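You operate a simulated robot arm through the tools that you are given. There is no shell and no other tool. Be economical: measure what you need, move in short steps, check, and stop when the job is done.

You are at the controls of a simulated two-armed robot. One attempt, no reset.

TASK
Take the lid off the red can on the top of the steel table and lay it down there. Then fetch the blue job card from the upper side shelf of the tape tower and set it on the third shelf from the bottom of the green rack. Then put the right bolt on the left top crate of the blue stacks away on the third shelf from the bottom of the green rack. Then take the purple bead from the left top crate of the blue stacks and leave it on the orange sheet there. Then press the white button on the cream box three times. Then take the 29 steel sleeve from the top of the steel table and leave it in the right top crate of the blue stacks. Then put the grey spacer ring in the 125 bay. Then put the black cap from the bench before the yellow valve on the top of the grey cart. Then open the right blue drawer. Keep to this order. Set down upright: right bolt.

It is judged by the outcome, as a careful person would: the job done as asked, and still so three seconds after it is handed in. It fails if anything else is knocked over, pushed out of place, dropped, spilled or broken. A push-on lid holds only when it is set on centred and level and pressed home; a screw cap is set on level and turned clockwise until tight. Flat cloth is picked up by pressing the open fingertips on it (5 to 10 N) and closing them slowly along it; thin cloth reads only 2 to 8 mm in the jaws.

THE ROBOT
Two 6-joint arms with two-finger grippers on one trunk, on a base that drives. Base frame: it is fixed to the floor where the robot stands at the start and does not move with it; the origin is under the middle of the robot, x ahead of it, y to its left, z up; the surface under the hand at the start is at about z = 800. Lengths are in mm, angles in degrees, forces in N, time in s.
The left shoulder is at the start at [30, 178, 1013], the right one opposite. With the tool pointing down near the work surface each hand reaches from about 500 to 820 mm from the robot's upright axis, wherever it stands, measured 20 degrees to its own side. Places, roughly: 125 bay (16x19 cm) [-3980, 880, 840]; black cap (7x7x4 cm) [500, -1400, 800]; blue job card [-1500, 1750, 750]; grey spacer ring (7x7x3 cm) [-2800, 4000, 800]; orange sheet (22x22x1 cm) [700, 1900, 500]; purple bead (3x3x3 cm) [700, 2200, 500]; red can [500, 0, 750]; right blue drawer [-4300, 1600, 700]; right bolt (3x3x5 cm) [500, 2000, 600]; right top crate of the blue stacks [700, 1500, 500]; steel sleeve [750, 500, 1000]; third shelf of the green rack [-2500, 3900, 1200]; top of the grey cart (40x21 cm) [580, -4300, 820]; white button on the cream box [500, 800, 900]. Payload 2.54 kg a hand.
The tool frame of a hand sits at the grasp point between the pads (the TCP): z along the fingers, y along the line on which they close. The tips reach 30 mm beyond it. Largest opening 116 mm; the body of the gripper starts 95 mm behind the TCP.
Orientation is that of the tool frame in the base frame, as [roll, pitch, yaw] about the fixed x, y, z axes, in that order (R = Rz(yaw) Ry(pitch) Rx(roll)). With the fingers straight down and closing along the base's y, the tool's x points along the base's -x, its y along +y and its z along -z.

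THE INTERFACE
- The arms move only by the tool play_rows. It takes "left_plan", "right_plan" or both (then of equal length, played together; a hand with none holds still); each is one flat list of numbers, 7 for each row, row after row: the shift along the tool's x, y, z in mm, then the turn, a rotation vector about the tool's x, y, z in degrees, then the closure in counts, from 0 (fully open) to 255 (shut). In form: [x, y, z, ax, ay, az, gripper, x, y, z, ax, ay, az, gripper, ...]. A call has 1 to 10 rows; each row shifts and turns the commanded pose from where the row before left it, along the tool's axes as they then stand. Each row takes 0.2 s and may step no farther than 50 mm and 8.6 degrees from the row before; otherwise, or with a gripper value out of range, the whole call is refused. Where a pose cannot be reached the arm comes as near as it can. A force on the tool above 40 N (or 10 N above the force at the start of the call, whichever is more), or a blocked arm, ends the call early, and 0.2 s more pass. The fingers move at their own pace (about 153 mm/s each) and stop on an object; they squeeze with about 32 N. The grip force told is the motor's: it shows also when the fingers shut on nothing. Time passes only in rows, and 0.2 s behind the last, so rows that do not move let the fingers close. It gives the time, the measured TCP pose, the force on the tool (base axes), the opening and the grip force at its end, in the units of the frame above (readings bear some noise), with the torque about the TCP (base axes, N m) and any sound that the robot's microphone picked up.
- Cameras (640 x 400 px; columns grow to the right, rows downward): "scene" is now at [39.5, 25.7, 1737.5]; the picture's right is [0.46, -0.89, 0.00], its down [-0.73, -0.38, -0.57] and it looks along [0.51, 0.26, -0.82] (base axes); focal length 269 px, centre (320, 200). "left" rides on the left gripper at [69, 15, -122] in its tool frame; the picture's right is [-0.21, 0.98, 0.00], its down [-0.83, -0.18, -0.53] and it looks along [-0.52, -0.11, 0.85] (tool axes); focal length 251 px, centre (320, 200). "right" rides on the right gripper at [69, -15, -122] in its tool frame; the picture's right is [0.21, 0.98, 0.00], its down [-0.83, 0.18, -0.53] and it looks along [-0.52, 0.11, 0.85] (tool axes); focal length 251 px, centre (320, 200). There is no depth. A picture from a camera that has moved, and an enlarged one, comes with that camera's place and axes in the base frame and with its lens. The place of the scene camera against the robot may be out by one fixed shift of up to 18 mm in any direction.
- grab_frame(camera): a new picture of that camera. The clock stands still meanwhile.
- lift_body(by): slides the trunk up (or, below 0, down) by that many mm; the arms and the scene camera ride with it, the base frame stays. It gives what a move gives, with no picture.
- base_move(legs): drives the robot by 1 to 6 legs, each [ahead, left, turn to the left] in mm, mm and degrees, along the robot's own axes; the way and the turn of a leg run together, so that a leg with both is an arc; at most 1500 mm and 180 degrees a leg. The arms and the cameras ride along, it lands a little off, and it stops where it bumps. It gives what a move gives.
- turn_head(pan, tilt): turns the head with the scene camera to pan (to the left, within 143 degrees either way) and tilt (down, from -29 to 69), counted from straight ahead of the robot. It gives what a move gives.
- close_up(camera, box): a new picture of the part [left, top, right, bottom] of that camera's present view, enlarged. The clock stands still meanwhile.
- sign_off(): hands the job in; it is judged then, once.

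Go step by step. Nothing tells you exact positions but the pictures and the camera data: compare them with the known pose of the tool, close in by small moves and look again before you grip or let go. The budget is 217 turns and 212 pictures, counting those below and the enlarged ones. Unless the task says otherwise, let go and move clear before handing in.

The tools are called after ">>>" by a JSON object that holds its "api" and its "payload". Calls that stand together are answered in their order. play_rows: Moves the arms, as the interface text tells. Its arguments: {"type":"object","properties":{"left_plan":{"type":"array","items":{"type":"number"}},"right_plan":{"type":"array","items":{"type":"number"}}},"required":[]} The other tools are called the same way: lift_body (by) slides the trunk up or down; base_move (legs) drives the base; turn_head (pan, tilt) turns the head that bears the scene camera; grab_frame (camera) takes a picture; close_up (camera, box) takes an enlarged picture of a part of a camera's view; sign_off () hands the job in.

At the start:

```text
clock: 0.0
left_position: [288.0, 404.6, 1061.5]
left_ee_rot: [-179.9, 0.0, 180.0]
left_contact_force: [-0.1, -0.3, -0.9]
left_wrist_torque: [0.0, 0.0, -0.01]
left_width: 115.9
left_finger_force: 0.0
right_position: [549.5, 61.1, 1083.4]
right_ee_rot: [-180.0, -0.1, -180.0]
right_contact_force: [0.0, -0.7, 0.4]
right_wrist_torque: [-0.01, 0.02, -0.01]
right_width: 115.9
right_finger_force: 0.1
trunk travel left (down, up): [-225.0, 315.0]
robot x, y, heading: [0.3, -0.2, 0.4]
head pan, tilt: [27.3, 55.3]
```

scene: 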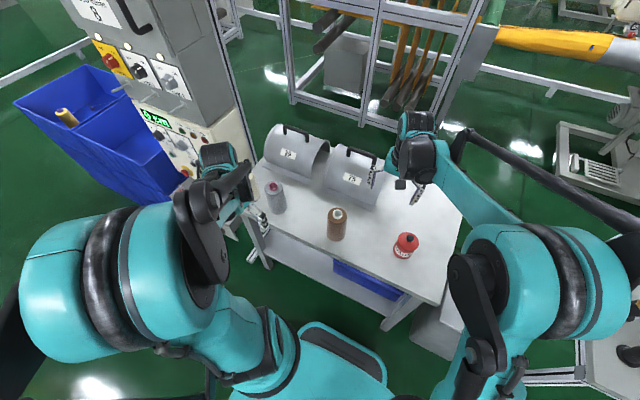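
right: 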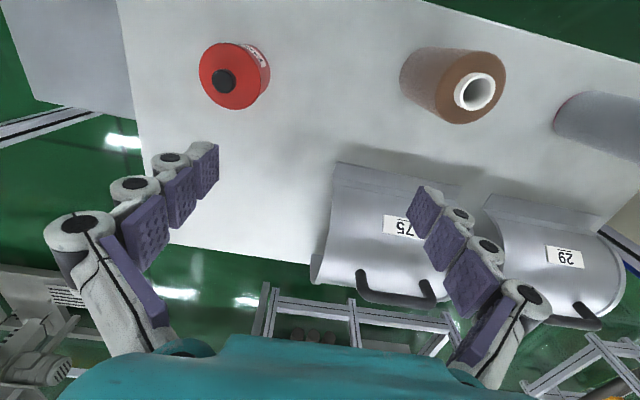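
left: 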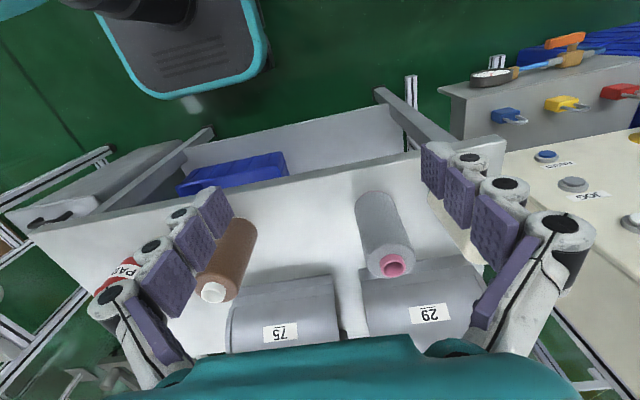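

I see the steel table ahead with the red can on the right side, the spools and the two grey half-sleeves. I start with enlarged views of the can.

>>> {"api": "close_up", "payload": {"camera": "right", "box": [160, 20, 320, 120]}}

>>> {"api": "close_up", "payload": {"camera": "scene", "box": [240, 120, 480, 270]}}

```text
4.00 times, centred on (240, 70) of right
camera zoom: at [481.3, 46.0, 1206.6], right [-0.21, 0.98, 0.0], down [0.83, 0.18, 0.53], along [0.52, 0.11, -0.85], focal length 1006 px, centre (640, 720)
```

zoom: 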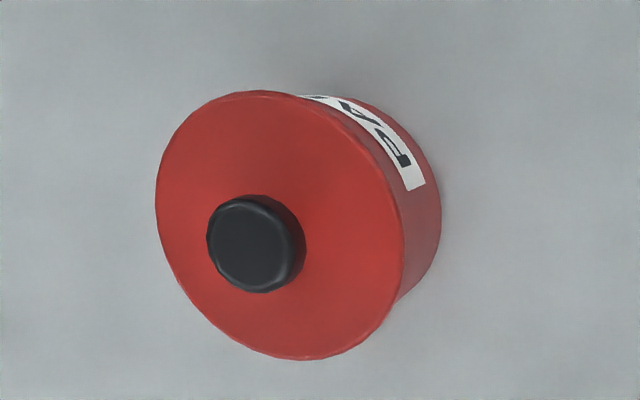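

```text
2.67 times, centred on (360, 195) of scene
camera zoom: at [39.5, 25.7, 1737.5], right [0.46, -0.89, 0.0], down [-0.73, -0.38, -0.57], along [0.51, 0.26, -0.82], focal length 718 px, centre (213, 213)
```

zoom: 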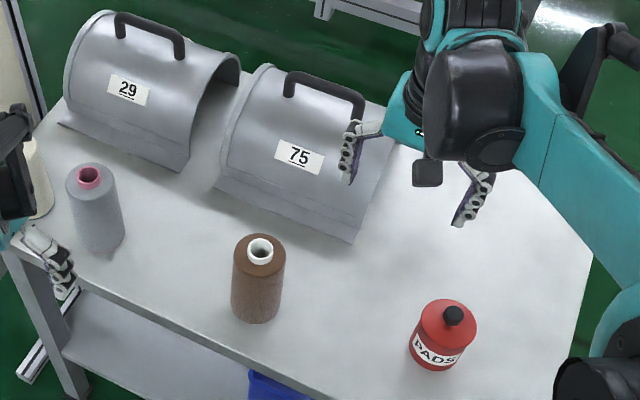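

The can's black knob seems to be near [530, -40, 945]. I bring the right hand over it, still high, and look again.

>>> {"api": "play_rows", "payload": {"right_plan": [5, -33, 0, 0, 0, 0, 0, 5, -34, 0, 0, 0, 0, 0, 5, -34, 0, 0, 0, 0, 0]}}

>>> {"api": "grab_frame", "payload": {"camera": "right"}}

```text
clock: 0.8
left_position: [287.1, 402.9, 1061.5]
left_ee_rot: [179.9, 0.0, -180.0]
left_contact_force: [-0.1, -0.8, 0.3]
left_wrist_torque: [0.01, 0.01, 0.01]
left_width: 115.8
left_finger_force: 0.0
right_position: [533.7, -40.9, 1084.2]
right_ee_rot: [179.9, 0.0, -179.9]
right_contact_force: [0.0, -0.3, -0.1]
right_wrist_torque: [0.07, 0.01, -0.02]
right_width: 115.8
right_finger_force: 0.0
trunk travel left (down, up): [-225.0, 315.0]
robot x, y, heading: [2.0, -1.3, 0.1]
head pan, tilt: [27.3, 55.3]
```

```text
206 pictures are left
camera right: at [465.2, -55.7, 1206.8], right [-0.22, 0.98, 0.0], down [0.83, 0.18, 0.53], along [0.52, 0.12, -0.85], focal length 251 px, centre (320, 200)
```

right: 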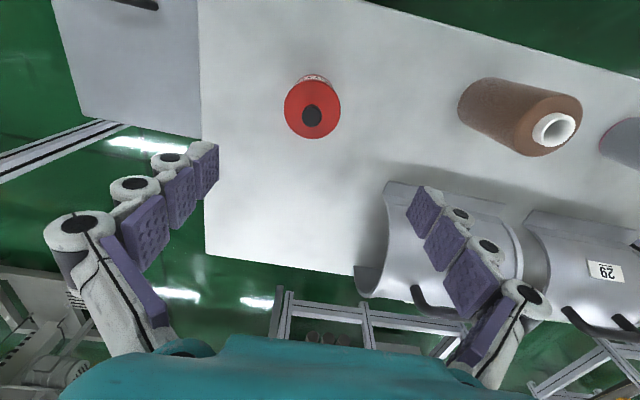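

Triangulated: the knob top is at about [536, -48, 917]. I descend to just above it with the jaws half closed and look again.

>>> {"api": "play_rows", "payload": {"right_plan": [-2, -6.6, 40, 0, 0, 0, 140, 0, 0, 40, 0, 0, 0, 140, 0, 0, 40, 0, 0, 0, 140, 0, 0, 0, 0, 0, 0, 140]}}

>>> {"api": "grab_frame", "payload": {"camera": "right"}}

>>> {"api": "grab_frame", "payload": {"camera": "left"}}

```text
clock: 1.8
left_position: [286.7, 406.0, 1061.3]
left_ee_rot: [179.9, 0.0, -179.9]
left_contact_force: [0.3, -0.8, 0.4]
left_wrist_torque: [0.03, -0.03, 0.01]
left_width: 116.2
left_finger_force: 0.0
right_position: [535.8, -45.9, 964.0]
right_ee_rot: [180.0, 0.0, 180.0]
right_contact_force: [0.7, -0.4, 0.6]
right_wrist_torque: [0.0, -0.01, 0.0]
right_width: 52.4
right_finger_force: 0.1
trunk travel left (down, up): [-225.0, 315.0]
robot x, y, heading: [-1.5, 1.0, -0.3]
head pan, tilt: [27.3, 55.3]
```

```text
205 pictures are left
camera right: at [467.2, -61.2, 1087.0], right [-0.21, 0.98, 0.0], down [0.83, 0.18, 0.53], along [0.52, 0.11, -0.85], focal length 251 px, centre (320, 200)
```

right: 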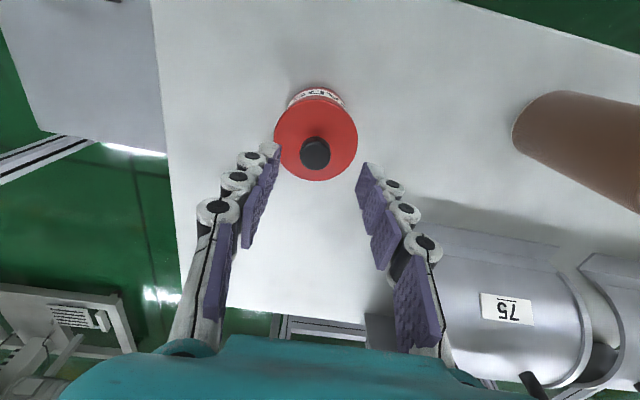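

```text
204 pictures are left
camera left: at [216.7, 419.8, 1184.2], right [0.21, 0.98, 0.0], down [0.83, -0.18, 0.53], along [0.52, -0.11, -0.85], focal length 251 px, centre (320, 200)
```

left: 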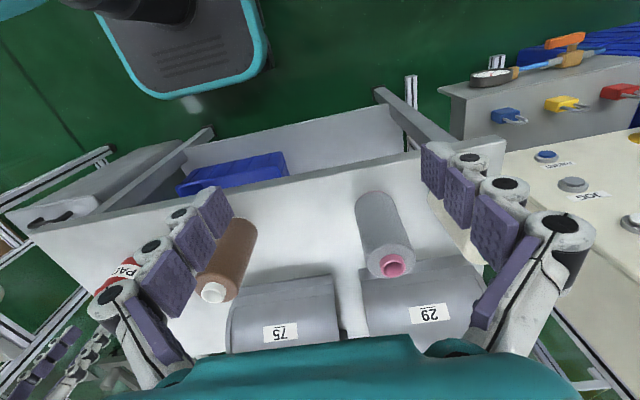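

The knob sits between the fingers, slightly right of centre and about z 910. I lower the tips around it and check the force.

>>> {"api": "play_rows", "payload": {"right_plan": [1, -4, 15, 0, 0, 0, 140, 0, 0, 10, 0, 0, 0, 140, 0, 0, 6, 0, 0, 0, 140, 0, 0, 0, 0, 0, 0, 140]}}

>>> {"api": "close_up", "payload": {"camera": "right", "box": [220, 80, 420, 205]}}

```text
clock: 2.8
left_position: [286.5, 405.2, 1060.8]
left_ee_rot: [179.9, 0.0, -180.0]
left_contact_force: [-1.1, 0.5, -0.7]
left_wrist_torque: [0.02, 0.01, -0.03]
left_width: 115.8
left_finger_force: 0.0
right_position: [536.9, -49.5, 932.8]
right_ee_rot: [-180.0, 0.1, -179.9]
right_contact_force: [-0.1, 0.6, -0.5]
right_wrist_torque: [-0.01, -0.03, 0.01]
right_width: 52.5
right_finger_force: 0.0
trunk travel left (down, up): [-225.0, 315.0]
robot x, y, heading: [-0.3, -0.7, 0.1]
head pan, tilt: [27.3, 55.3]
```

```text
3.20 times, centred on (320, 142) of right
camera zoom: at [467.0, -65.2, 1056.1], right [-0.21, 0.98, 0.0], down [0.83, 0.18, 0.53], along [0.52, 0.11, -0.85], focal length 805 px, centre (320, 384)
```

zoom: 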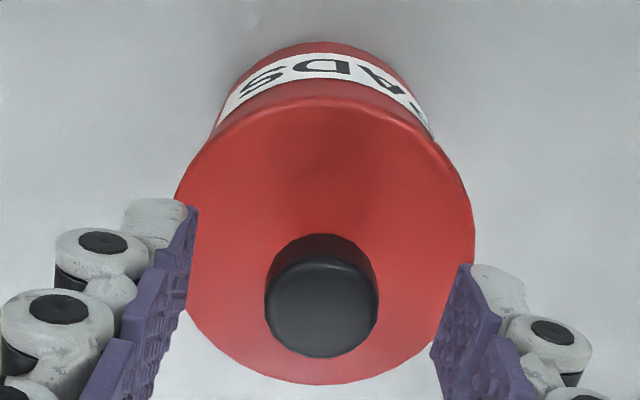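

The knob is centred between the tips. I go a little lower, close on it slowly, then check.

>>> {"api": "play_rows", "payload": {"right_plan": [-1.5, 0, 3, 0, 0, 0, 140, 0, 0, 2, 0, 0, 0, 180, 0, 0, 0, 0, 0, 0, 255, 0, 0, 0, 0, 0, 0, 255, 0, 0, 0, 0, 0, 0, 255]}}

>>> {"api": "close_up", "payload": {"camera": "right", "box": [220, 80, 420, 205]}}

```text
clock: 4.0
left_position: [287.9, 404.7, 1060.7]
left_ee_rot: [-179.9, 0.1, 179.9]
left_contact_force: [1.0, 0.4, -0.6]
left_wrist_torque: [0.01, -0.02, -0.03]
left_width: 115.9
left_finger_force: 0.1
right_position: [537.0, -50.4, 928.5]
right_ee_rot: [180.0, 0.0, 180.0]
right_contact_force: [-0.3, 0.6, 0.3]
right_wrist_torque: [0.0, 0.02, -0.01]
right_width: 22.1
right_finger_force: 32.0
trunk travel left (down, up): [-225.0, 315.0]
robot x, y, heading: [0.6, 3.2, -0.2]
head pan, tilt: [27.3, 55.3]
```

```text
3.20 times, centred on (320, 142) of right
camera zoom: at [468.4, -65.4, 1050.8], right [-0.21, 0.98, 0.0], down [0.83, 0.18, 0.53], along [0.52, 0.11, -0.85], focal length 805 px, centre (320, 384)
```

zoom: 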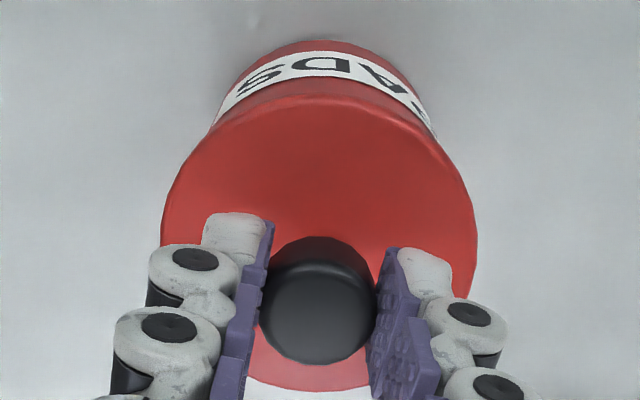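

Gripped on the 22 mm knob. I lift gently in small steps.

>>> {"api": "play_rows", "payload": {"right_plan": [0, 0, -2, 0, 0, 0, 255, 0, 0, -3, 0, 0, 0, 255, 0, 0, -3, 0, 0, 0, 255, 0, 0, -4, 0, 0, 0, 255]}}

>>> {"api": "close_up", "payload": {"camera": "right", "box": [220, 80, 420, 205]}}

```text
clock: 5.0
left_position: [287.2, 405.1, 1060.9]
left_ee_rot: [-180.0, 0.0, -180.0]
left_contact_force: [-0.2, -0.5, -0.5]
left_wrist_torque: [0.02, -0.01, 0.01]
left_width: 116.0
left_finger_force: 0.0
right_position: [536.9, -51.6, 940.8]
right_ee_rot: [180.0, -0.1, -179.9]
right_contact_force: [-1.4, 0.3, -1.4]
right_wrist_torque: [-0.03, 0.02, 0.02]
right_width: 22.0
right_finger_force: 31.9
trunk travel left (down, up): [-225.0, 315.0]
robot x, y, heading: [-1.0, -0.8, 0.1]
head pan, tilt: [27.3, 55.3]
```

```text
3.20 times, centred on (320, 142) of right
camera zoom: at [468.5, -65.8, 1062.9], right [-0.21, 0.98, 0.0], down [0.83, 0.18, 0.53], along [0.52, 0.11, -0.85], focal length 805 px, centre (320, 384)
```

zoom: 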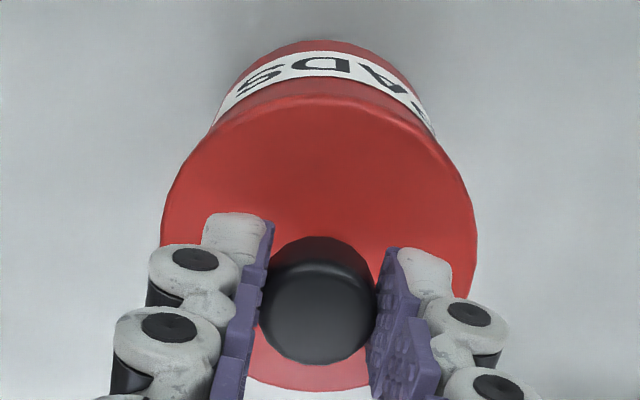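

The whole can came up with the lid, so the lid is tight. I set the can back down, keep hold of the knob, and bring the left hand over to hold the body.

>>> {"api": "play_rows", "payload": {"right_plan": [0, 0, 4, 0, 0, 0, 255, 0, 0, 4, 0, 0, 0, 255, 0, 0, 3, 0, 0, 0, 255, 0, 0, 1, 0, 0, 0, 255, 0, 0, 0, 0, 0, 0, 255, 0, 0, 0, 0, 0, 0, 255, 0, 0, 0, 0, 0, 0, 255, 0, 0, 0, 0, 0, 0, 255, 0, 0, 0, 0, 0, 0, 255, 0, 0, 0, 0, 0, 0, 255], "left_plan": [0, -45, 0, 0, 0, 0, 0, 0, -45, 0, 0, 0, 0, 0, 0, -45, 0, 0, 0, 0, 0, 0, -45, 0, 0, 0, 0, 0, 0, -45, 0, 0, 0, 0, 0, 0, -45, 0, 0, 0, 0, 0, 0, 0, 0, 0, 0, 7.5, 0, 0, 0, 0, 0, 0, 7.5, 0, 0, 0, 0, 0, 0, 7.5, 0, 0, 0, 0, 0, 0, 7.5, 0]}}

>>> {"api": "play_rows", "payload": {"left_plan": [0, 0, 0, 0, -8.4, 0, 0, 0, 0, 0, 0, -8.4, 0, 0, 0, 0, 0, 0, -8.4, 0, 0, 0, 0, 0, 0, -8.4, 0, 0, 0, 0, 0, 0, -8.4, 0, 0, 0, 0, 0, 0, -8, 0, 0]}}

>>> {"api": "grab_frame", "payload": {"camera": "left"}}

>>> {"api": "grab_frame", "payload": {"camera": "scene"}}

```text
clock: 7.2
left_position: [286.5, 135.5, 1061.4]
left_ee_rot: [180.0, 0.0, 149.8]
left_contact_force: [0.5, 0.0, 0.1]
left_wrist_torque: [0.03, 0.03, 0.02]
left_width: 116.1
left_finger_force: 0.1
right_position: [538.1, -50.8, 928.3]
right_ee_rot: [-179.9, 0.0, -180.0]
right_contact_force: [-0.5, 0.8, 0.8]
right_wrist_torque: [0.02, -0.01, -0.03]
right_width: 22.2
right_finger_force: 31.9
trunk travel left (down, up): [-225.0, 315.0]
robot x, y, heading: [1.5, -2.3, -0.0]
head pan, tilt: [27.3, 55.3]
```

```text
clock: 8.7
left_position: [324.7, 155.5, 1107.1]
left_ee_rot: [179.9, 49.9, 150.2]
left_contact_force: [-0.1, 0.4, -0.4]
left_wrist_torque: [0.01, 0.01, -0.03]
left_width: 116.0
left_finger_force: 0.1
right_position: [537.4, -51.1, 928.6]
right_ee_rot: [180.0, 0.1, 180.0]
right_contact_force: [-0.2, 0.6, -1.1]
right_wrist_torque: [0.0, 0.02, -0.01]
right_width: 22.2
right_finger_force: 32.1
trunk travel left (down, up): [-225.0, 315.0]
robot x, y, heading: [1.0, -2.4, -0.2]
head pan, tilt: [27.3, 55.3]
stopped in row 6 (left hand): the arm was blocked; the commanded pose is now the measured one
```

```text
200 pictures are left
camera left: at [211.5, 237.4, 1133.3], right [0.61, 0.78, 0.17], down [0.02, -0.22, 0.98], along [0.8, -0.59, -0.15], focal length 251 px, centre (320, 200)
```

left: 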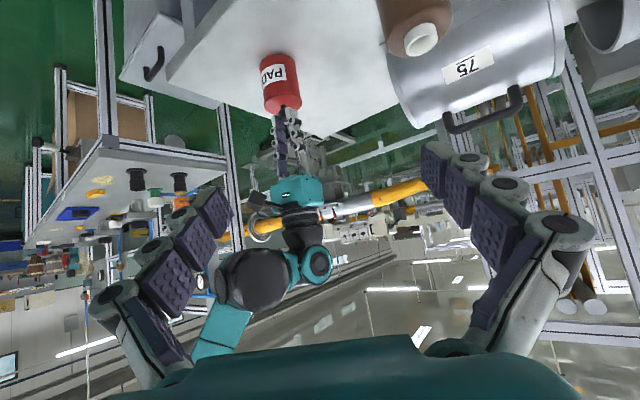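

```text
199 pictures are left
camera scene: at [39.0, 26.2, 1737.5], right [0.46, -0.89, 0.0], down [-0.73, -0.38, -0.57], along [0.51, 0.26, -0.82], focal length 269 px, centre (320, 200)
```

scene: 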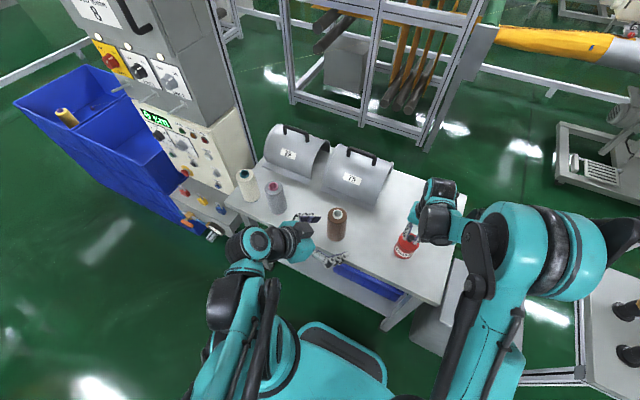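

The left hand is tilted towards the can at 40° down. I advance to about 130 mm short of the can and look.

>>> {"api": "play_rows", "payload": {"left_plan": [1, -18, 20, 0, 0, 0, 0, 1, -18, 20, 0, 0, 0, 0, 1, -18, 40, 0, 0, 0, 0, 1, -18, 40, 0, 0, 0, 0, 1, 0, 40, 0, 0, 0, 0, 1, 0, 40, 0, 0, 0, 0, 1, 0, 40, 0, 0, 0, 0]}}

>>> {"api": "grab_frame", "payload": {"camera": "left"}}

```text
clock: 10.3
left_position: [456.0, -0.6, 1039.6]
left_ee_rot: [179.9, 49.9, 150.2]
left_contact_force: [-0.3, -0.8, -0.1]
left_wrist_torque: [0.02, 0.01, -0.04]
left_width: 115.8
left_finger_force: 0.0
left hand out of reach, approached as far as the arm can: row 4, 5, 6, 7
right_position: [538.0, -51.1, 927.6]
right_ee_rot: [-180.0, 0.1, 179.9]
right_contact_force: [1.9, -0.8, -1.8]
right_wrist_torque: [0.03, 0.04, -0.04]
right_width: 22.2
right_finger_force: 31.8
trunk travel left (down, up): [-225.0, 315.0]
robot x, y, heading: [-0.6, -3.3, -0.0]
head pan, tilt: [27.3, 55.3]
```

```text
198 pictures are left
camera left: at [343.3, 80.1, 1066.5], right [0.61, 0.78, 0.16], down [0.02, -0.22, 0.98], along [0.8, -0.59, -0.15], focal length 251 px, centre (320, 200)
```

left: 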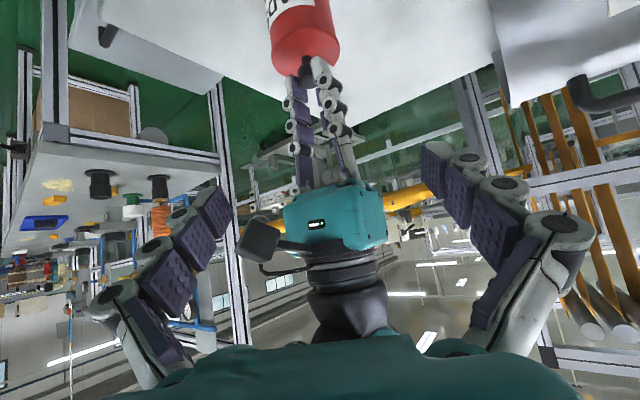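

The left arm is too folded this close in to get low. I release the knob, raise the right hand, and back the base up 170 mm.

>>> {"api": "play_rows", "payload": {"right_plan": [0, 0, 0, 0, 0, 0, 140, 0, 0, 0, 0, 0, 0, 140, 0, 0, -20, 0, 0, 0, 140, 0, 0, -40, 0, 0, 0, 140, 0, 0, -40, 0, 0, 0, 140], "left_plan": [0, 0, 0, 0, 0, 0, 0, 0, 0, 0, 0, 0, 0, 0, 0, 0, -30, 0, 0, 0, 0, 0, 0, -30, 0, 0, 0, 0, 0, 0, -30, 0, 0, 0, 0]}}

>>> {"api": "base_move", "payload": {"legs": [[-170, 0, 0]]}}

>>> {"api": "grab_frame", "payload": {"camera": "left"}}

>>> {"api": "grab_frame", "payload": {"camera": "right"}}

```text
clock: 11.5
left_position: [392.9, 34.7, 1098.9]
left_ee_rot: [179.9, 50.0, 150.1]
left_contact_force: [-1.0, -0.5, 0.1]
left_wrist_torque: [-0.02, -0.02, 0.03]
left_width: 116.0
left_finger_force: 0.0
right_position: [534.4, -50.5, 1028.7]
right_ee_rot: [-180.0, 0.1, -180.0]
right_contact_force: [-0.6, 0.1, -0.7]
right_wrist_torque: [-0.04, -0.06, -0.01]
right_width: 52.4
right_finger_force: 0.0
trunk travel left (down, up): [-225.0, 315.0]
robot x, y, heading: [0.4, 1.3, 0.3]
head pan, tilt: [27.3, 55.3]
```

```text
clock: 12.9
left_position: [226.3, 34.3, 1097.4]
left_ee_rot: [179.9, 50.0, 150.1]
left_contact_force: [-0.1, -0.2, 0.1]
left_wrist_torque: [-0.03, -0.01, 0.01]
left_width: 116.2
left_finger_force: 0.0
right_position: [367.9, -50.8, 1028.0]
right_ee_rot: [-180.0, 0.1, -180.0]
right_contact_force: [-0.2, -0.2, 0.1]
right_wrist_torque: [-0.03, -0.04, 0.01]
right_width: 52.5
right_finger_force: 0.1
trunk travel left (down, up): [-225.0, 315.0]
robot x, y, heading: [-169.4, -0.1, 0.3]
head pan, tilt: [27.3, 55.3]
```

```text
197 pictures are left
camera left: at [113.2, 115.2, 1124.7], right [0.6, 0.78, 0.17], down [0.02, -0.22, 0.98], along [0.8, -0.59, -0.14], focal length 251 px, centre (320, 200)
```

left: 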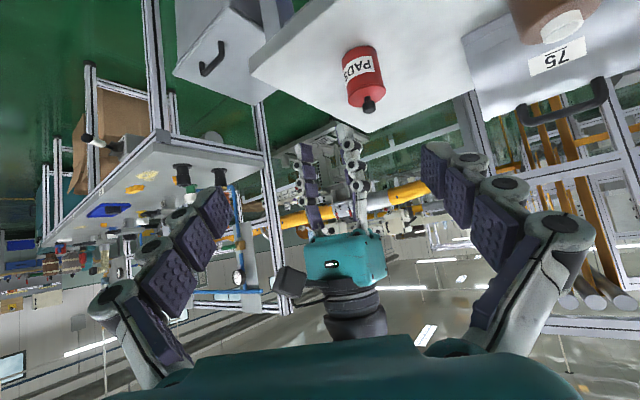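

```text
196 pictures are left
camera right: at [298.0, -66.1, 1151.0], right [-0.21, 0.98, 0.0], down [0.83, 0.18, 0.53], along [0.52, 0.11, -0.84], focal length 251 px, centre (320, 200)
```

right: 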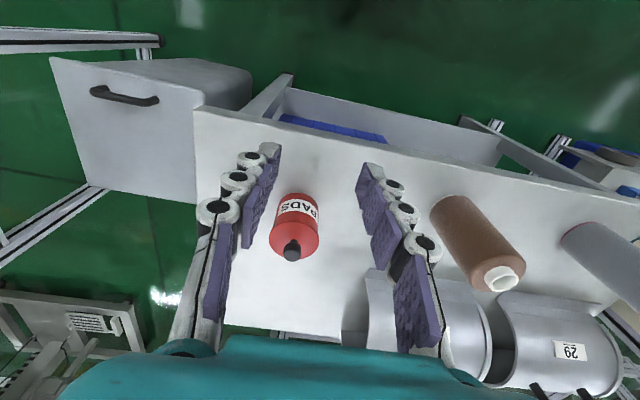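

Both hands are clear. I move the right hand back above the can, and the left to 130 mm short of it.

>>> {"api": "play_rows", "payload": {"right_plan": [-42, 0, 0, 0, 0, 0, 140, -42, 0, 0, 0, 0, 0, 140, -42, -1, 0, 0, 0, 0, 140, -42, -1, 0, 0, 0, 0, 140, 0, 0, 0, 0, 0, 0, 140, 0, 0, 0, 0, 0, 0, 140, 0, 0, 0, 0, 0, 0, 140, 0, 0, 0, 0, 0, 0, 140, 0, 0, 0, 0, 0, 0, 140, 0, 0, 0, 0, 0, 0, 140], "left_plan": [0, 0, 0, 0, 0, 0, 0, 0, 0, 0, 0, 0, 0, 0, -2, 20, 15, 0, 0, 0, 0, -2, 20, 25, 0, 0, 0, 0, -2, 20, 30, 0, 0, 0, 0, -2, 21, 30, 0, 0, 0, 0, -3, 0, 40, 0, 0, 0, 0, -3, 0, 40, 0, 0, 0, 0, -3, 0, 41, 0, 0, 0, 0, -1, 0, 42, 0, 0, 0, 0]}}

>>> {"api": "grab_frame", "payload": {"camera": "left"}}

>>> {"api": "grab_frame", "payload": {"camera": "right"}}

```text
clock: 15.2
left_position: [453.8, -0.6, 942.0]
left_ee_rot: [179.9, 49.9, 150.0]
left_contact_force: [0.6, -0.4, 0.5]
left_wrist_torque: [0.02, 0.06, -0.01]
left_width: 115.7
left_finger_force: 0.0
right_position: [536.3, -54.1, 1026.8]
right_ee_rot: [-180.0, -0.1, -180.0]
right_contact_force: [0.7, -0.3, -0.1]
right_wrist_torque: [0.0, 0.02, -0.01]
right_width: 52.7
right_finger_force: 0.1
trunk travel left (down, up): [-225.0, 315.0]
robot x, y, heading: [-166.9, 1.6, -0.1]
head pan, tilt: [27.3, 55.3]
```

```text
195 pictures are left
camera left: at [340.9, 79.6, 968.6], right [0.61, 0.78, 0.16], down [0.02, -0.22, 0.98], along [0.8, -0.59, -0.15], focal length 251 px, centre (320, 200)
```

left: 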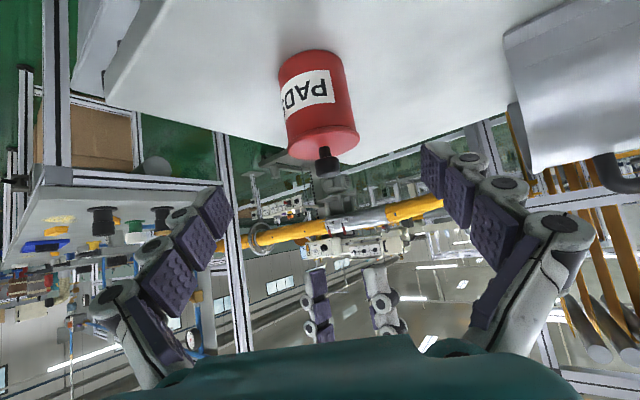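

```text
194 pictures are left
camera right: at [468.8, -68.9, 1149.2], right [-0.21, 0.98, 0.0], down [0.83, 0.18, 0.53], along [0.52, 0.11, -0.85], focal length 251 px, centre (320, 200)
```

right: 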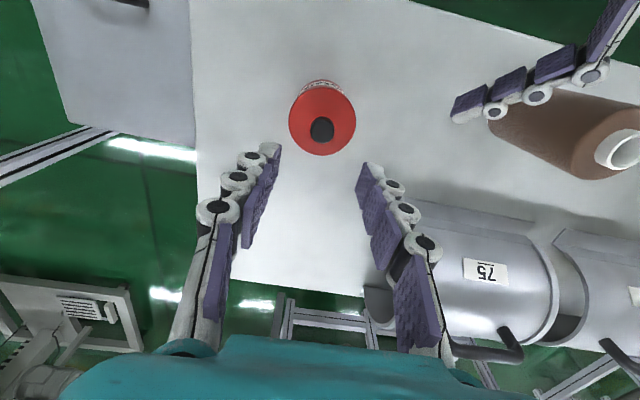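

The can is lined up between the left fingers. I advance around it.

>>> {"api": "play_rows", "payload": {"left_plan": [2, -1, 26, 0, 0, 0, 0, 2, -1, 26, 0, 0, 0, 0, 2, -1, 26, 0, 0, 0, 0, 2, 0, 26, 0, 0, 0, 0, 0, 0, 26, 0, 0, 0, 0]}}

>>> {"api": "grab_frame", "payload": {"camera": "left"}}

>>> {"api": "grab_frame", "payload": {"camera": "right"}}

```text
clock: 16.4
left_position: [532.5, -50.2, 853.4]
left_ee_rot: [179.9, 49.8, 150.1]
left_contact_force: [0.6, -0.3, -0.6]
left_wrist_torque: [0.0, 0.0, -0.02]
left_width: 115.8
left_finger_force: 0.1
right_position: [537.9, -53.6, 1026.3]
right_ee_rot: [-180.0, 0.0, -180.0]
right_contact_force: [0.3, -0.4, 0.3]
right_wrist_torque: [0.0, 0.01, -0.02]
right_width: 52.4
right_finger_force: 0.0
trunk travel left (down, up): [-225.0, 315.0]
robot x, y, heading: [-172.0, -2.5, -0.1]
head pan, tilt: [27.3, 55.3]
```

```text
193 pictures are left
camera left: at [420.4, 30.3, 879.4], right [0.61, 0.78, 0.16], down [0.02, -0.22, 0.98], along [0.8, -0.59, -0.15], focal length 251 px, centre (320, 200)
```

left: 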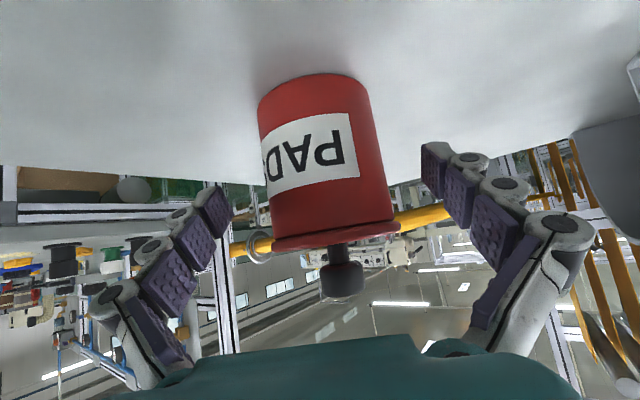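

```text
192 pictures are left
camera right: at [468.2, -68.8, 1149.5], right [-0.21, 0.98, 0.0], down [0.83, 0.18, 0.53], along [0.52, 0.11, -0.85], focal length 251 px, centre (320, 200)
```

right: 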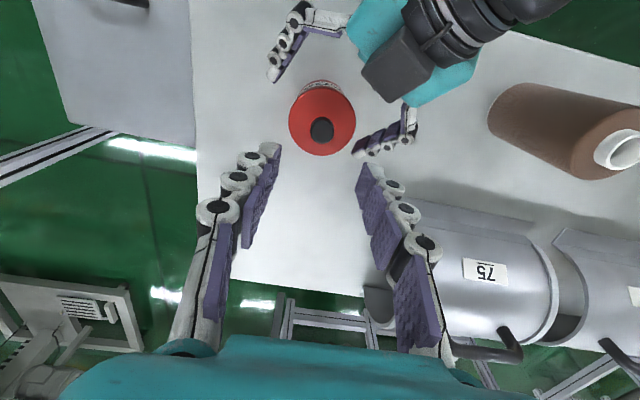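

The can is centred in the left jaws, and the lid rim shows clearly. I close the left hand on the body.

>>> {"api": "play_rows", "payload": {"left_plan": [0, 0, 0, 0, 0, 0, 90, 0, 0, 0, 0, 0, 0, 110, 0, 0, 0, 0, 0, 0, 130, 0, 0, 0, 0, 0, 0, 255, 0, 0, 0, 0, 0, 0, 255]}}

>>> {"api": "grab_frame", "payload": {"camera": "left"}}

>>> {"api": "grab_frame", "payload": {"camera": "right"}}

```text
clock: 17.6
left_position: [532.3, -50.5, 852.3]
left_ee_rot: [179.8, 49.9, 150.3]
left_contact_force: [0.7, 0.3, 0.6]
left_wrist_torque: [0.05, 0.0, 0.01]
left_width: 66.1
left_finger_force: 32.0
right_position: [536.4, -53.6, 1027.9]
right_ee_rot: [179.9, -0.1, 180.0]
right_contact_force: [-0.3, -0.4, -0.4]
right_wrist_torque: [0.02, -0.02, -0.02]
right_width: 52.6
right_finger_force: 0.0
trunk travel left (down, up): [-225.0, 315.0]
robot x, y, heading: [-167.2, -2.4, 0.0]
head pan, tilt: [27.3, 55.3]
```

```text
191 pictures are left
camera left: at [419.8, 30.7, 879.9], right [0.61, 0.78, 0.16], down [0.02, -0.22, 0.98], along [0.8, -0.59, -0.15], focal length 251 px, centre (320, 200)
```

left: 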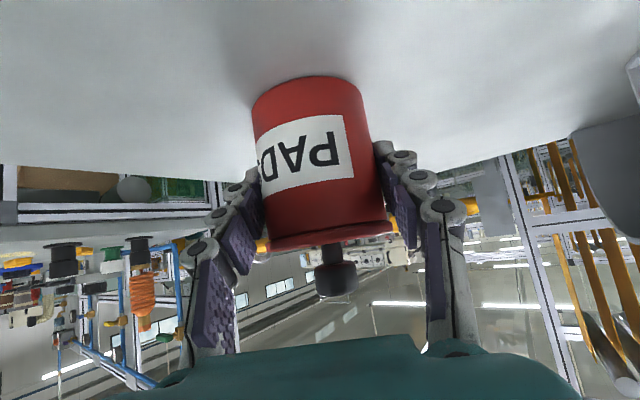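

```text
190 pictures are left
camera right: at [467.6, -68.6, 1149.9], right [-0.21, 0.98, 0.0], down [0.83, 0.18, 0.53], along [0.52, 0.11, -0.85], focal length 251 px, centre (320, 200)
```

right: 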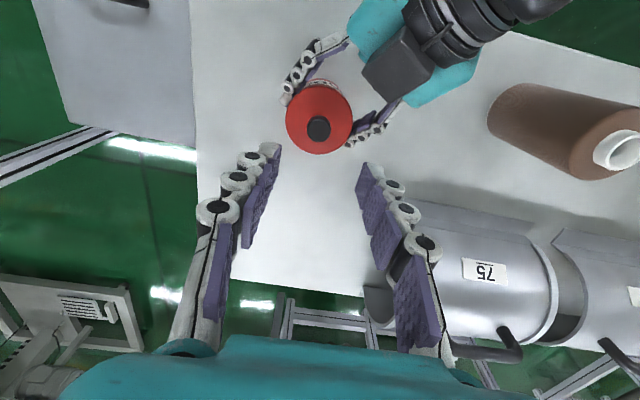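

Held firmly. Now I lower the right hand onto the knob again and close.

>>> {"api": "play_rows", "payload": {"right_plan": [0, -2, 33, 0, 0, 0, 140, 0, 0, 33, 0, 0, 0, 140, 0, 0, 28, 0, 0, 0, 140, 0, 0, 5, 0, 0, 0, 140, 0, 0, 0, 0, 0, 0, 180, 0, 0, 0, 0, 0, 0, 255, 0, 0, 0, 0, 0, 0, 255, 0, 0, 0, 0, 0, 0, 255]}}

>>> {"api": "play_rows", "payload": {"right_plan": [0, 0, -2, 0, 0, 0, 255, 0, 0, -3, 0, 0, 0, 255, 0, 0, -3, 0, 0, 0, 255, 0, 0, -4, 0, 0, 0, 255, 0, 0, -4, 0, 0, 0, 255]}}

>>> {"api": "grab_frame", "payload": {"camera": "left"}}

```text
clock: 19.4
left_position: [532.1, -50.3, 852.8]
left_ee_rot: [179.9, 49.9, 150.3]
left_contact_force: [0.2, -0.7, 0.2]
left_wrist_torque: [0.03, 0.0, -0.03]
left_width: 65.5
left_finger_force: 32.3
right_position: [536.6, -55.7, 929.4]
right_ee_rot: [-180.0, 0.0, 179.9]
right_contact_force: [0.3, 0.4, 0.4]
right_wrist_torque: [0.0, -0.02, 0.04]
right_width: 22.2
right_finger_force: 32.0
trunk travel left (down, up): [-225.0, 315.0]
robot x, y, heading: [-170.6, -0.1, 0.0]
head pan, tilt: [27.3, 55.3]
heard: snap
```

```text
clock: 20.6
left_position: [532.5, -50.8, 853.1]
left_ee_rot: [179.9, 50.0, 150.3]
left_contact_force: [-0.7, 0.8, 0.4]
left_wrist_torque: [0.11, -0.01, 0.01]
left_width: 65.7
left_finger_force: 31.1
right_position: [535.4, -55.6, 944.3]
right_ee_rot: [-179.9, 0.0, -180.0]
right_contact_force: [0.1, 0.2, -0.7]
right_wrist_torque: [-0.05, -0.01, 0.02]
right_width: 22.2
right_finger_force: 32.3
trunk travel left (down, up): [-225.0, 315.0]
robot x, y, heading: [-166.3, -1.0, 0.1]
head pan, tilt: [27.3, 55.3]
```

```text
189 pictures are left
camera left: at [419.8, 30.7, 880.0], right [0.61, 0.78, 0.17], down [0.02, -0.22, 0.98], along [0.8, -0.59, -0.15], focal length 251 px, centre (320, 200)
```

left: 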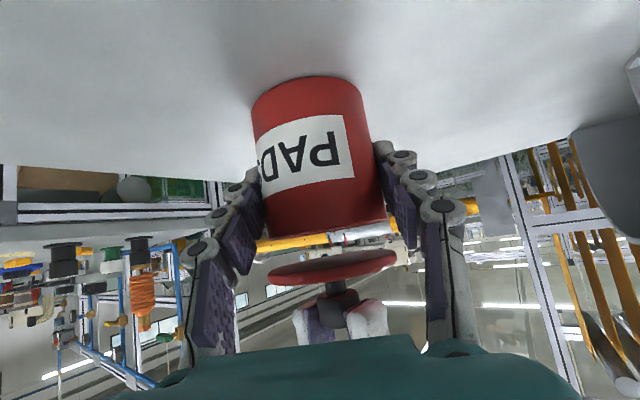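

Snap heard and the lid is off in the right hand. I carry it to a free spot near [610, -130] on the table.

>>> {"api": "play_rows", "payload": {"right_plan": [0, 0, -25, 0, 0, 0, 255, 0, 0, -25, 0, 0, 0, 255, -25, -25, 0, 0, 0, 0, 255, -25, -25, 0, 0, 0, 0, 255, -25, -25, 0, 0, 0, 0, 255, 0, 0, 40, 0, 0, 0, 255, 0, 0, 40, 0, 0, 0, 255, 0, 0, 40, 0, 0, 0, 255, 0, 0, 10, 0, 0, 0, 255]}}

>>> {"api": "grab_frame", "payload": {"camera": "left"}}

>>> {"api": "grab_frame", "payload": {"camera": "right"}}

```text
clock: 22.6
left_position: [532.5, -50.1, 854.3]
left_ee_rot: [179.9, 49.9, 150.1]
left_contact_force: [0.1, 0.6, 1.1]
left_wrist_torque: [0.03, -0.1, -0.04]
left_width: 65.9
left_finger_force: 32.4
right_position: [610.0, -128.9, 864.7]
right_ee_rot: [-180.0, 0.0, 180.0]
right_contact_force: [0.2, 0.3, -0.9]
right_wrist_torque: [0.02, -0.02, -0.02]
right_width: 22.2
right_finger_force: 32.3
trunk travel left (down, up): [-225.0, 315.0]
robot x, y, heading: [-168.8, -2.8, 0.1]
head pan, tilt: [27.3, 55.3]
```

```text
188 pictures are left
camera left: at [419.8, 30.6, 880.0], right [0.61, 0.78, 0.17], down [0.02, -0.22, 0.98], along [0.8, -0.59, -0.15], focal length 251 px, centre (320, 200)
```

left: 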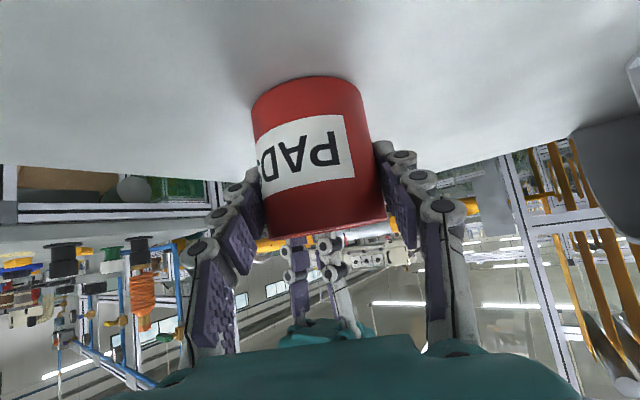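

```text
187 pictures are left
camera right: at [541.7, -144.7, 987.5], right [-0.21, 0.98, 0.0], down [0.83, 0.18, 0.53], along [0.52, 0.11, -0.85], focal length 251 px, centre (320, 200)
```

right: 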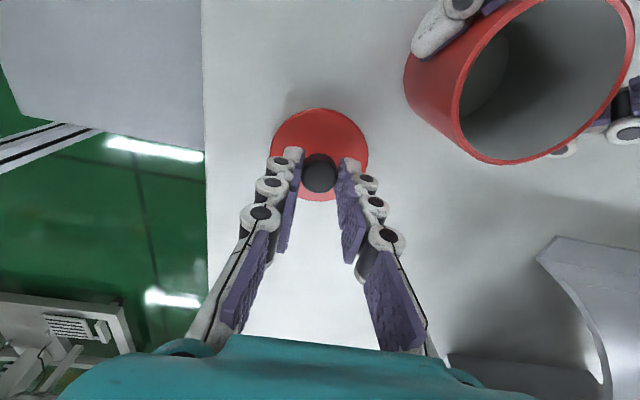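

Clear all round. I lower the lid in small steps until it touches.

>>> {"api": "play_rows", "payload": {"right_plan": [0, 0, 5, 0, 0, 0, 255, 0, 0, 5, 0, 0, 0, 255, 0, 0, 4, 0, 0, 0, 255, 0, 0, 3, 0, 0, 0, 255, 0, 0, 0, 0, 0, 0, 255]}}

>>> {"api": "close_up", "payload": {"camera": "right", "box": [240, 80, 400, 180]}}

```text
clock: 23.8
left_position: [530.1, -50.2, 854.4]
left_ee_rot: [179.9, 50.0, 150.1]
left_contact_force: [0.1, 0.2, -0.6]
left_wrist_torque: [0.0, 0.01, -0.03]
left_width: 65.7
left_finger_force: 32.0
right_position: [610.8, -130.5, 852.1]
right_ee_rot: [-180.0, 0.2, -180.0]
right_contact_force: [-4.1, 1.3, 20.6]
right_wrist_torque: [0.03, 0.27, 0.0]
right_width: 22.3
right_finger_force: 31.6
trunk travel left (down, up): [-225.0, 315.0]
robot x, y, heading: [-173.0, -0.7, 0.1]
head pan, tilt: [27.3, 55.3]
stopped in row 5 (right hand): the force on the tool passed its limit at 41 N (the readings are from after the stop); the commanded pose is now the measured one
```

```text
4.00 times, centred on (320, 130) of right
camera zoom: at [541.3, -145.3, 974.7], right [-0.21, 0.98, 0.0], down [0.82, 0.18, 0.54], along [0.52, 0.11, -0.84], focal length 1006 px, centre (320, 480)
```

zoom: 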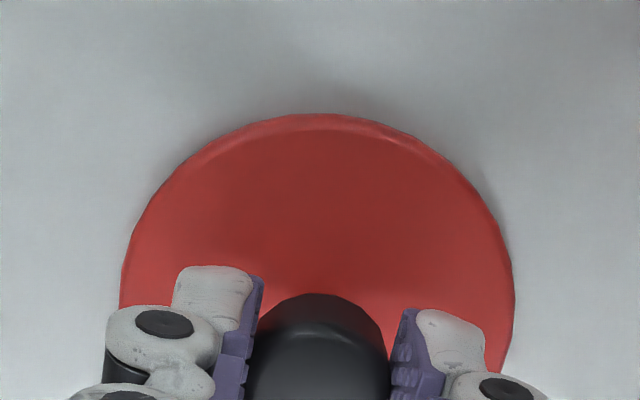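

The lid rests on the table. I open both hands and back both away.

>>> {"api": "play_rows", "payload": {"right_plan": [0, 0, -1, 0, 0, 0, 255, 0, 0, 0, 0, 0, 0, 160, 0, 0, 0, 0, 0, 0, 140, 0, 0, -30, 0, 0, 0, 140, 0, 0, -40, 0, 0, 0, 140, 0, 0, -40, 0, 0, 0, 140, 0, 0, -40, 0, 0, 0, 140, 0, 0, -40, 0, 0, 0, 140, 0, 0, -40, 0, 0, 0, 140, 0, 0, 0, 0, 0, 0, 140], "left_plan": [0, 0, 0, 0, 0, 0, 150, 0, 0, 0, 0, 0, 0, 60, 0, 0, 0, 0, 0, 0, 0, 0, 0, -10, 0, 0, 0, 0, 0, 0, -30, 0, 0, 0, 0, 0, 0, -40, 0, 0, 0, 0, 0, 0, -40, 0, 0, 0, 0, 0, 0, -40, 0, 0, 0, 0, 0, 0, -40, 0, 0, 0, 0, 0, 0, 0, 0, 0, 0, 0]}}

>>> {"api": "grab_frame", "payload": {"camera": "right"}}

>>> {"api": "grab_frame", "payload": {"camera": "scene"}}

```text
clock: 26.0
left_position: [404.9, 25.0, 984.9]
left_ee_rot: [180.0, 49.7, 150.2]
left_contact_force: [1.2, 0.3, -0.2]
left_wrist_torque: [0.03, 0.04, -0.01]
left_width: 116.1
left_finger_force: 0.0
left hand out of reach, approached as far as the arm can: row 7
right_position: [612.5, -131.2, 1080.4]
right_ee_rot: [179.9, -0.1, 180.0]
right_contact_force: [-0.1, -0.3, 0.2]
right_wrist_torque: [0.02, 0.05, -0.01]
right_width: 52.2
right_finger_force: 0.1
trunk travel left (down, up): [-225.0, 315.0]
robot x, y, heading: [-166.3, 1.6, -0.3]
head pan, tilt: [27.3, 55.3]
```

```text
185 pictures are left
camera right: at [543.5, -146.1, 1202.6], right [-0.21, 0.98, 0.0], down [0.83, 0.18, 0.53], along [0.52, 0.11, -0.85], focal length 251 px, centre (320, 200)
```

right: 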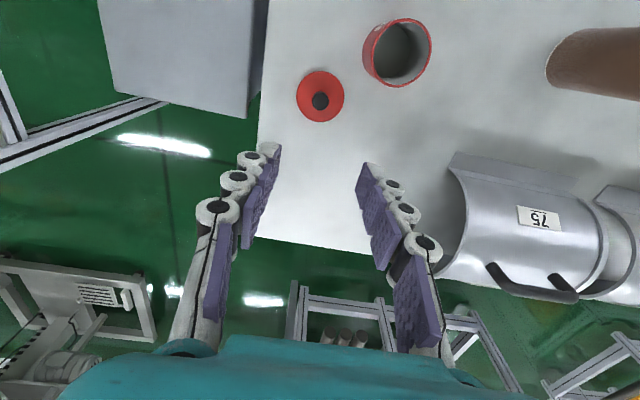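

```text
184 pictures are left
camera scene: at [-127.9, 25.0, 1737.4], right [0.46, -0.89, 0.0], down [-0.73, -0.38, -0.57], along [0.5, 0.26, -0.82], focal length 269 px, centre (320, 200)
```

scene: 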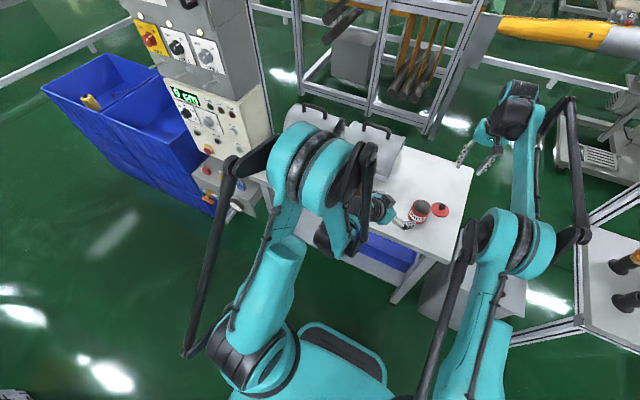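

Lid and can are in place on the table. Next I look round towards the tape tower (behind-left) and the surroundings before driving.

>>> {"api": "turn_head", "payload": {"pan": 125, "tilt": 25}}

>>> {"api": "grab_frame", "payload": {"camera": "scene"}}

>>> {"api": "turn_head", "payload": {"pan": 65, "tilt": 30}}

>>> {"api": "grab_frame", "payload": {"camera": "scene"}}

```text
clock: 27.7
left_position: [403.4, 24.7, 984.8]
left_ee_rot: [179.9, 49.6, 150.2]
left_contact_force: [0.5, -0.2, -0.2]
left_wrist_torque: [-0.01, -0.01, 0.0]
left_width: 115.9
left_finger_force: 0.1
right_position: [611.7, -131.2, 1080.5]
right_ee_rot: [179.9, 0.1, 179.9]
right_contact_force: [-0.3, 0.1, 0.2]
right_wrist_torque: [-0.01, 0.02, -0.02]
right_width: 52.4
right_finger_force: 0.0
trunk travel left (down, up): [-225.0, 315.0]
robot x, y, heading: [-171.8, 0.4, -0.3]
head pan, tilt: [125.0, 25.0]
```

```text
183 pictures are left
camera scene: at [-246.3, 68.1, 1782.0], right [0.82, 0.57, 0.0], down [0.24, -0.35, -0.91], along [-0.52, 0.74, -0.42], focal length 269 px, centre (320, 200)
```

scene: 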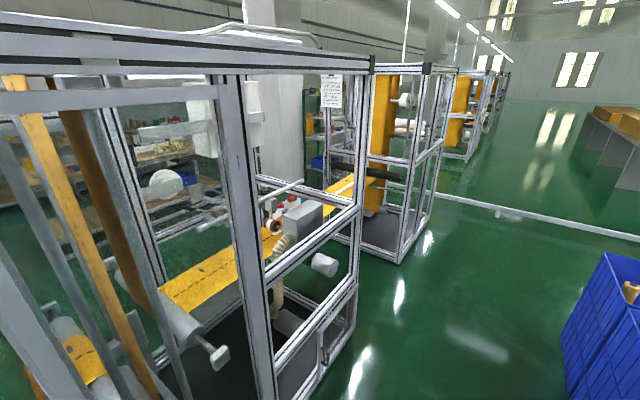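

```text
clock: 29.0
left_position: [402.2, 24.4, 986.5]
left_ee_rot: [180.0, 49.6, 150.2]
left_contact_force: [-1.0, 0.2, -0.1]
left_wrist_torque: [-0.02, 0.01, 0.0]
left_width: 116.3
left_finger_force: 0.1
right_position: [610.2, -130.6, 1080.6]
right_ee_rot: [-180.0, 0.2, 180.0]
right_contact_force: [-1.3, -0.1, -0.2]
right_wrist_torque: [0.0, -0.01, 0.01]
right_width: 52.4
right_finger_force: 0.0
trunk travel left (down, up): [-225.0, 315.0]
robot x, y, heading: [-171.4, 0.7, -0.1]
head pan, tilt: [65.0, 30.0]
```

```text
182 pictures are left
camera scene: at [-155.4, 74.6, 1774.0], right [0.91, -0.42, 0.0], down [-0.21, -0.45, -0.87], along [0.37, 0.79, -0.5], focal length 269 px, centre (320, 200)
```

scene: 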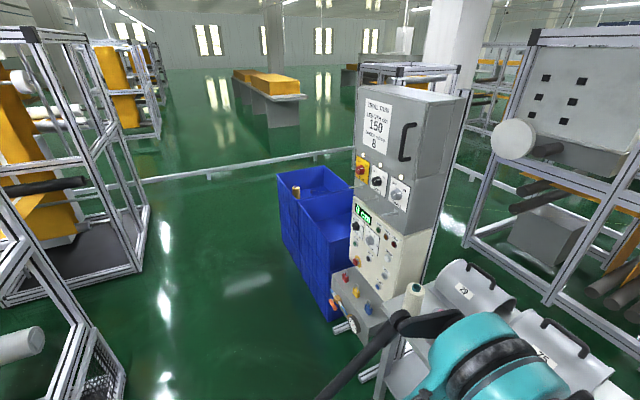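

The tape tower should project near (312, 206) in the rear-left view. I look closer there.

>>> {"api": "turn_head", "payload": {"pan": 125, "tilt": 25}}

>>> {"api": "close_up", "payload": {"camera": "scene", "box": [200, 120, 440, 270]}}

>>> {"api": "turn_head", "payload": {"pan": 143, "tilt": 35}}

>>> {"api": "grab_frame", "payload": {"camera": "scene"}}

```text
clock: 30.3
left_position: [402.2, 25.3, 986.5]
left_ee_rot: [-180.0, 49.7, 150.2]
left_contact_force: [-0.2, -0.1, -0.4]
left_wrist_torque: [0.04, 0.03, 0.0]
left_width: 116.1
left_finger_force: 0.0
right_position: [611.3, -130.4, 1079.9]
right_ee_rot: [180.0, 0.1, 180.0]
right_contact_force: [-0.3, 0.0, -0.8]
right_wrist_torque: [-0.01, 0.02, 0.0]
right_width: 52.5
right_finger_force: 0.0
trunk travel left (down, up): [-225.0, 315.0]
robot x, y, heading: [-172.2, 2.7, 0.0]
head pan, tilt: [125.0, 25.0]
```

```text
2.67 times, centred on (320, 195) of scene
camera zoom: at [-246.3, 68.1, 1782.0], right [0.82, 0.57, 0.0], down [0.24, -0.35, -0.91], along [-0.52, 0.74, -0.42], focal length 718 px, centre (320, 213)
```

zoom: 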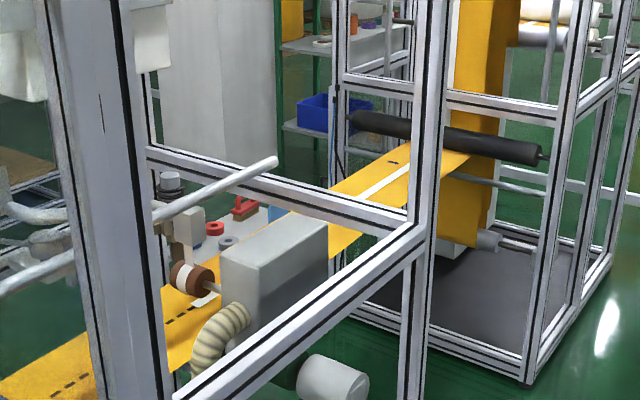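

```text
clock: 31.1
left_position: [402.0, 24.4, 985.9]
left_ee_rot: [-180.0, 49.6, 150.2]
left_contact_force: [0.6, 0.7, -0.3]
left_wrist_torque: [-0.01, 0.0, 0.0]
left_width: 115.9
left_finger_force: 0.0
right_position: [611.8, -132.0, 1080.4]
right_ee_rot: [179.9, 0.1, 179.9]
right_contact_force: [-0.2, 0.6, 0.0]
right_wrist_torque: [0.0, 0.02, -0.01]
right_width: 52.4
right_finger_force: 0.0
trunk travel left (down, up): [-225.0, 315.0]
robot x, y, heading: [-172.9, -1.5, -0.3]
head pan, tilt: [143.0, 35.0]
```

```text
180 pictures are left
camera scene: at [-263.8, 45.6, 1766.3], right [0.6, 0.8, 0.0], down [0.46, -0.35, -0.82], along [-0.65, 0.49, -0.57], focal length 269 px, centre (320, 200)
```

scene: 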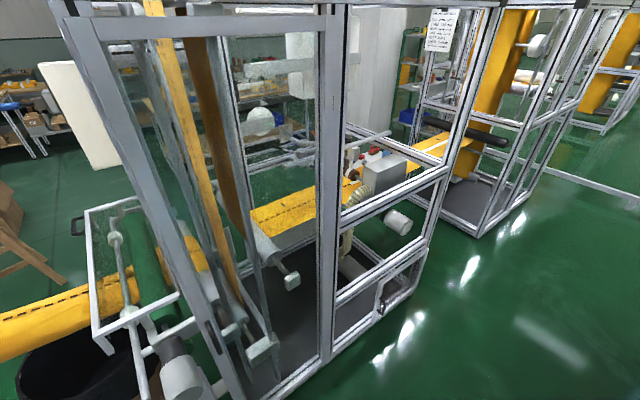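

The card should be on a side shelf in the gap between the two frames near y 1750. I back off from the table and bring the arms into a compact pose before driving.

>>> {"api": "base_move", "payload": {"legs": [[-150, 0, 0]]}}

>>> {"api": "play_rows", "payload": {"left_plan": [0, 0, -20, 0, 0, 0, 0, 0, 15, 0, 0, 8.3, 0, 0, 0, 15, 0, 0, 8.3, 0, 0, 0, 15, 0, 0, 8.3, 0, 0, 0, 15, 0, 0, 8.3, 0, 0, 0, 20, 0, 0, 8.3, 0, 0, 0, 30, -10, 0, 8.3, -7.5, 0, 0, 30, -10, 0, 0, -7.5, 0, 0, 30, -10, 0, 0, -7.5, 0, 0, 30, -20, 0, 0, -7.5, 0], "right_plan": [45, 0, 0, 0, 0, 0, 140, 45, 0, 0, 0, 0, 0, 140, 45, 0, -10, 0, 0, 0, 140, 45, 0, -10, 0, 0, 0, 140, 45, 0, -10, 0, 0, 0, 140, 45, 0, 0, 0, 0, 0, 140, 45, -20, 0, 0, 0, 0, 140, 45, -20, 0, 0, 0, 0, 140, 30, -20, 0, 0, 0, 0, 140, 30, -20, 0, 0, 0, 0, 140]}}

>>> {"api": "turn_head", "payload": {"pan": 30, "tilt": 55}}

>>> {"api": "grab_frame", "payload": {"camera": "scene"}}

```text
clock: 32.5
left_position: [250.5, 24.7, 986.5]
left_ee_rot: [179.9, 49.8, 150.1]
left_contact_force: [-0.1, 0.9, 0.0]
left_wrist_torque: [0.02, -0.01, 0.01]
left_width: 116.1
left_finger_force: 0.1
right_position: [460.6, -131.2, 1081.5]
right_ee_rot: [-180.0, 0.1, -180.0]
right_contact_force: [-0.1, -0.1, 1.2]
right_wrist_torque: [-0.01, -0.09, -0.01]
right_width: 52.5
right_finger_force: 0.1
trunk travel left (down, up): [-225.0, 315.0]
robot x, y, heading: [-315.7, 2.4, 0.1]
head pan, tilt: [143.0, 35.0]
```

```text
refused: row 7 steps farther than a row can; nothing moved
```

```text
clock: 34.4
left_position: [252.9, 24.9, 985.1]
left_ee_rot: [-179.9, 49.8, 150.1]
left_contact_force: [0.3, 0.2, -0.2]
left_wrist_torque: [0.01, -0.02, -0.02]
left_width: 115.8
left_finger_force: 0.1
right_position: [461.2, -131.3, 1080.7]
right_ee_rot: [-179.9, 0.1, -180.0]
right_contact_force: [-0.9, 1.1, -0.4]
right_wrist_torque: [0.03, -0.06, -0.02]
right_width: 52.5
right_finger_force: 0.1
trunk travel left (down, up): [-225.0, 315.0]
robot x, y, heading: [-320.3, 1.0, 0.0]
head pan, tilt: [30.0, 55.0]
```

```text
179 pictures are left
camera scene: at [-281.1, 28.7, 1738.0], right [0.5, -0.87, 0.0], down [-0.71, -0.41, -0.57], along [0.5, 0.29, -0.82], focal length 269 px, centre (320, 200)
```

scene: 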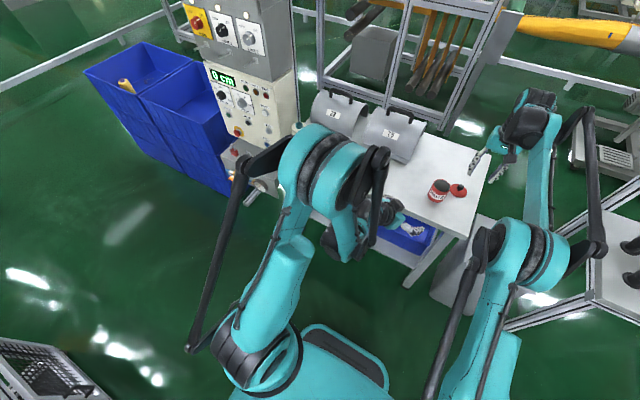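

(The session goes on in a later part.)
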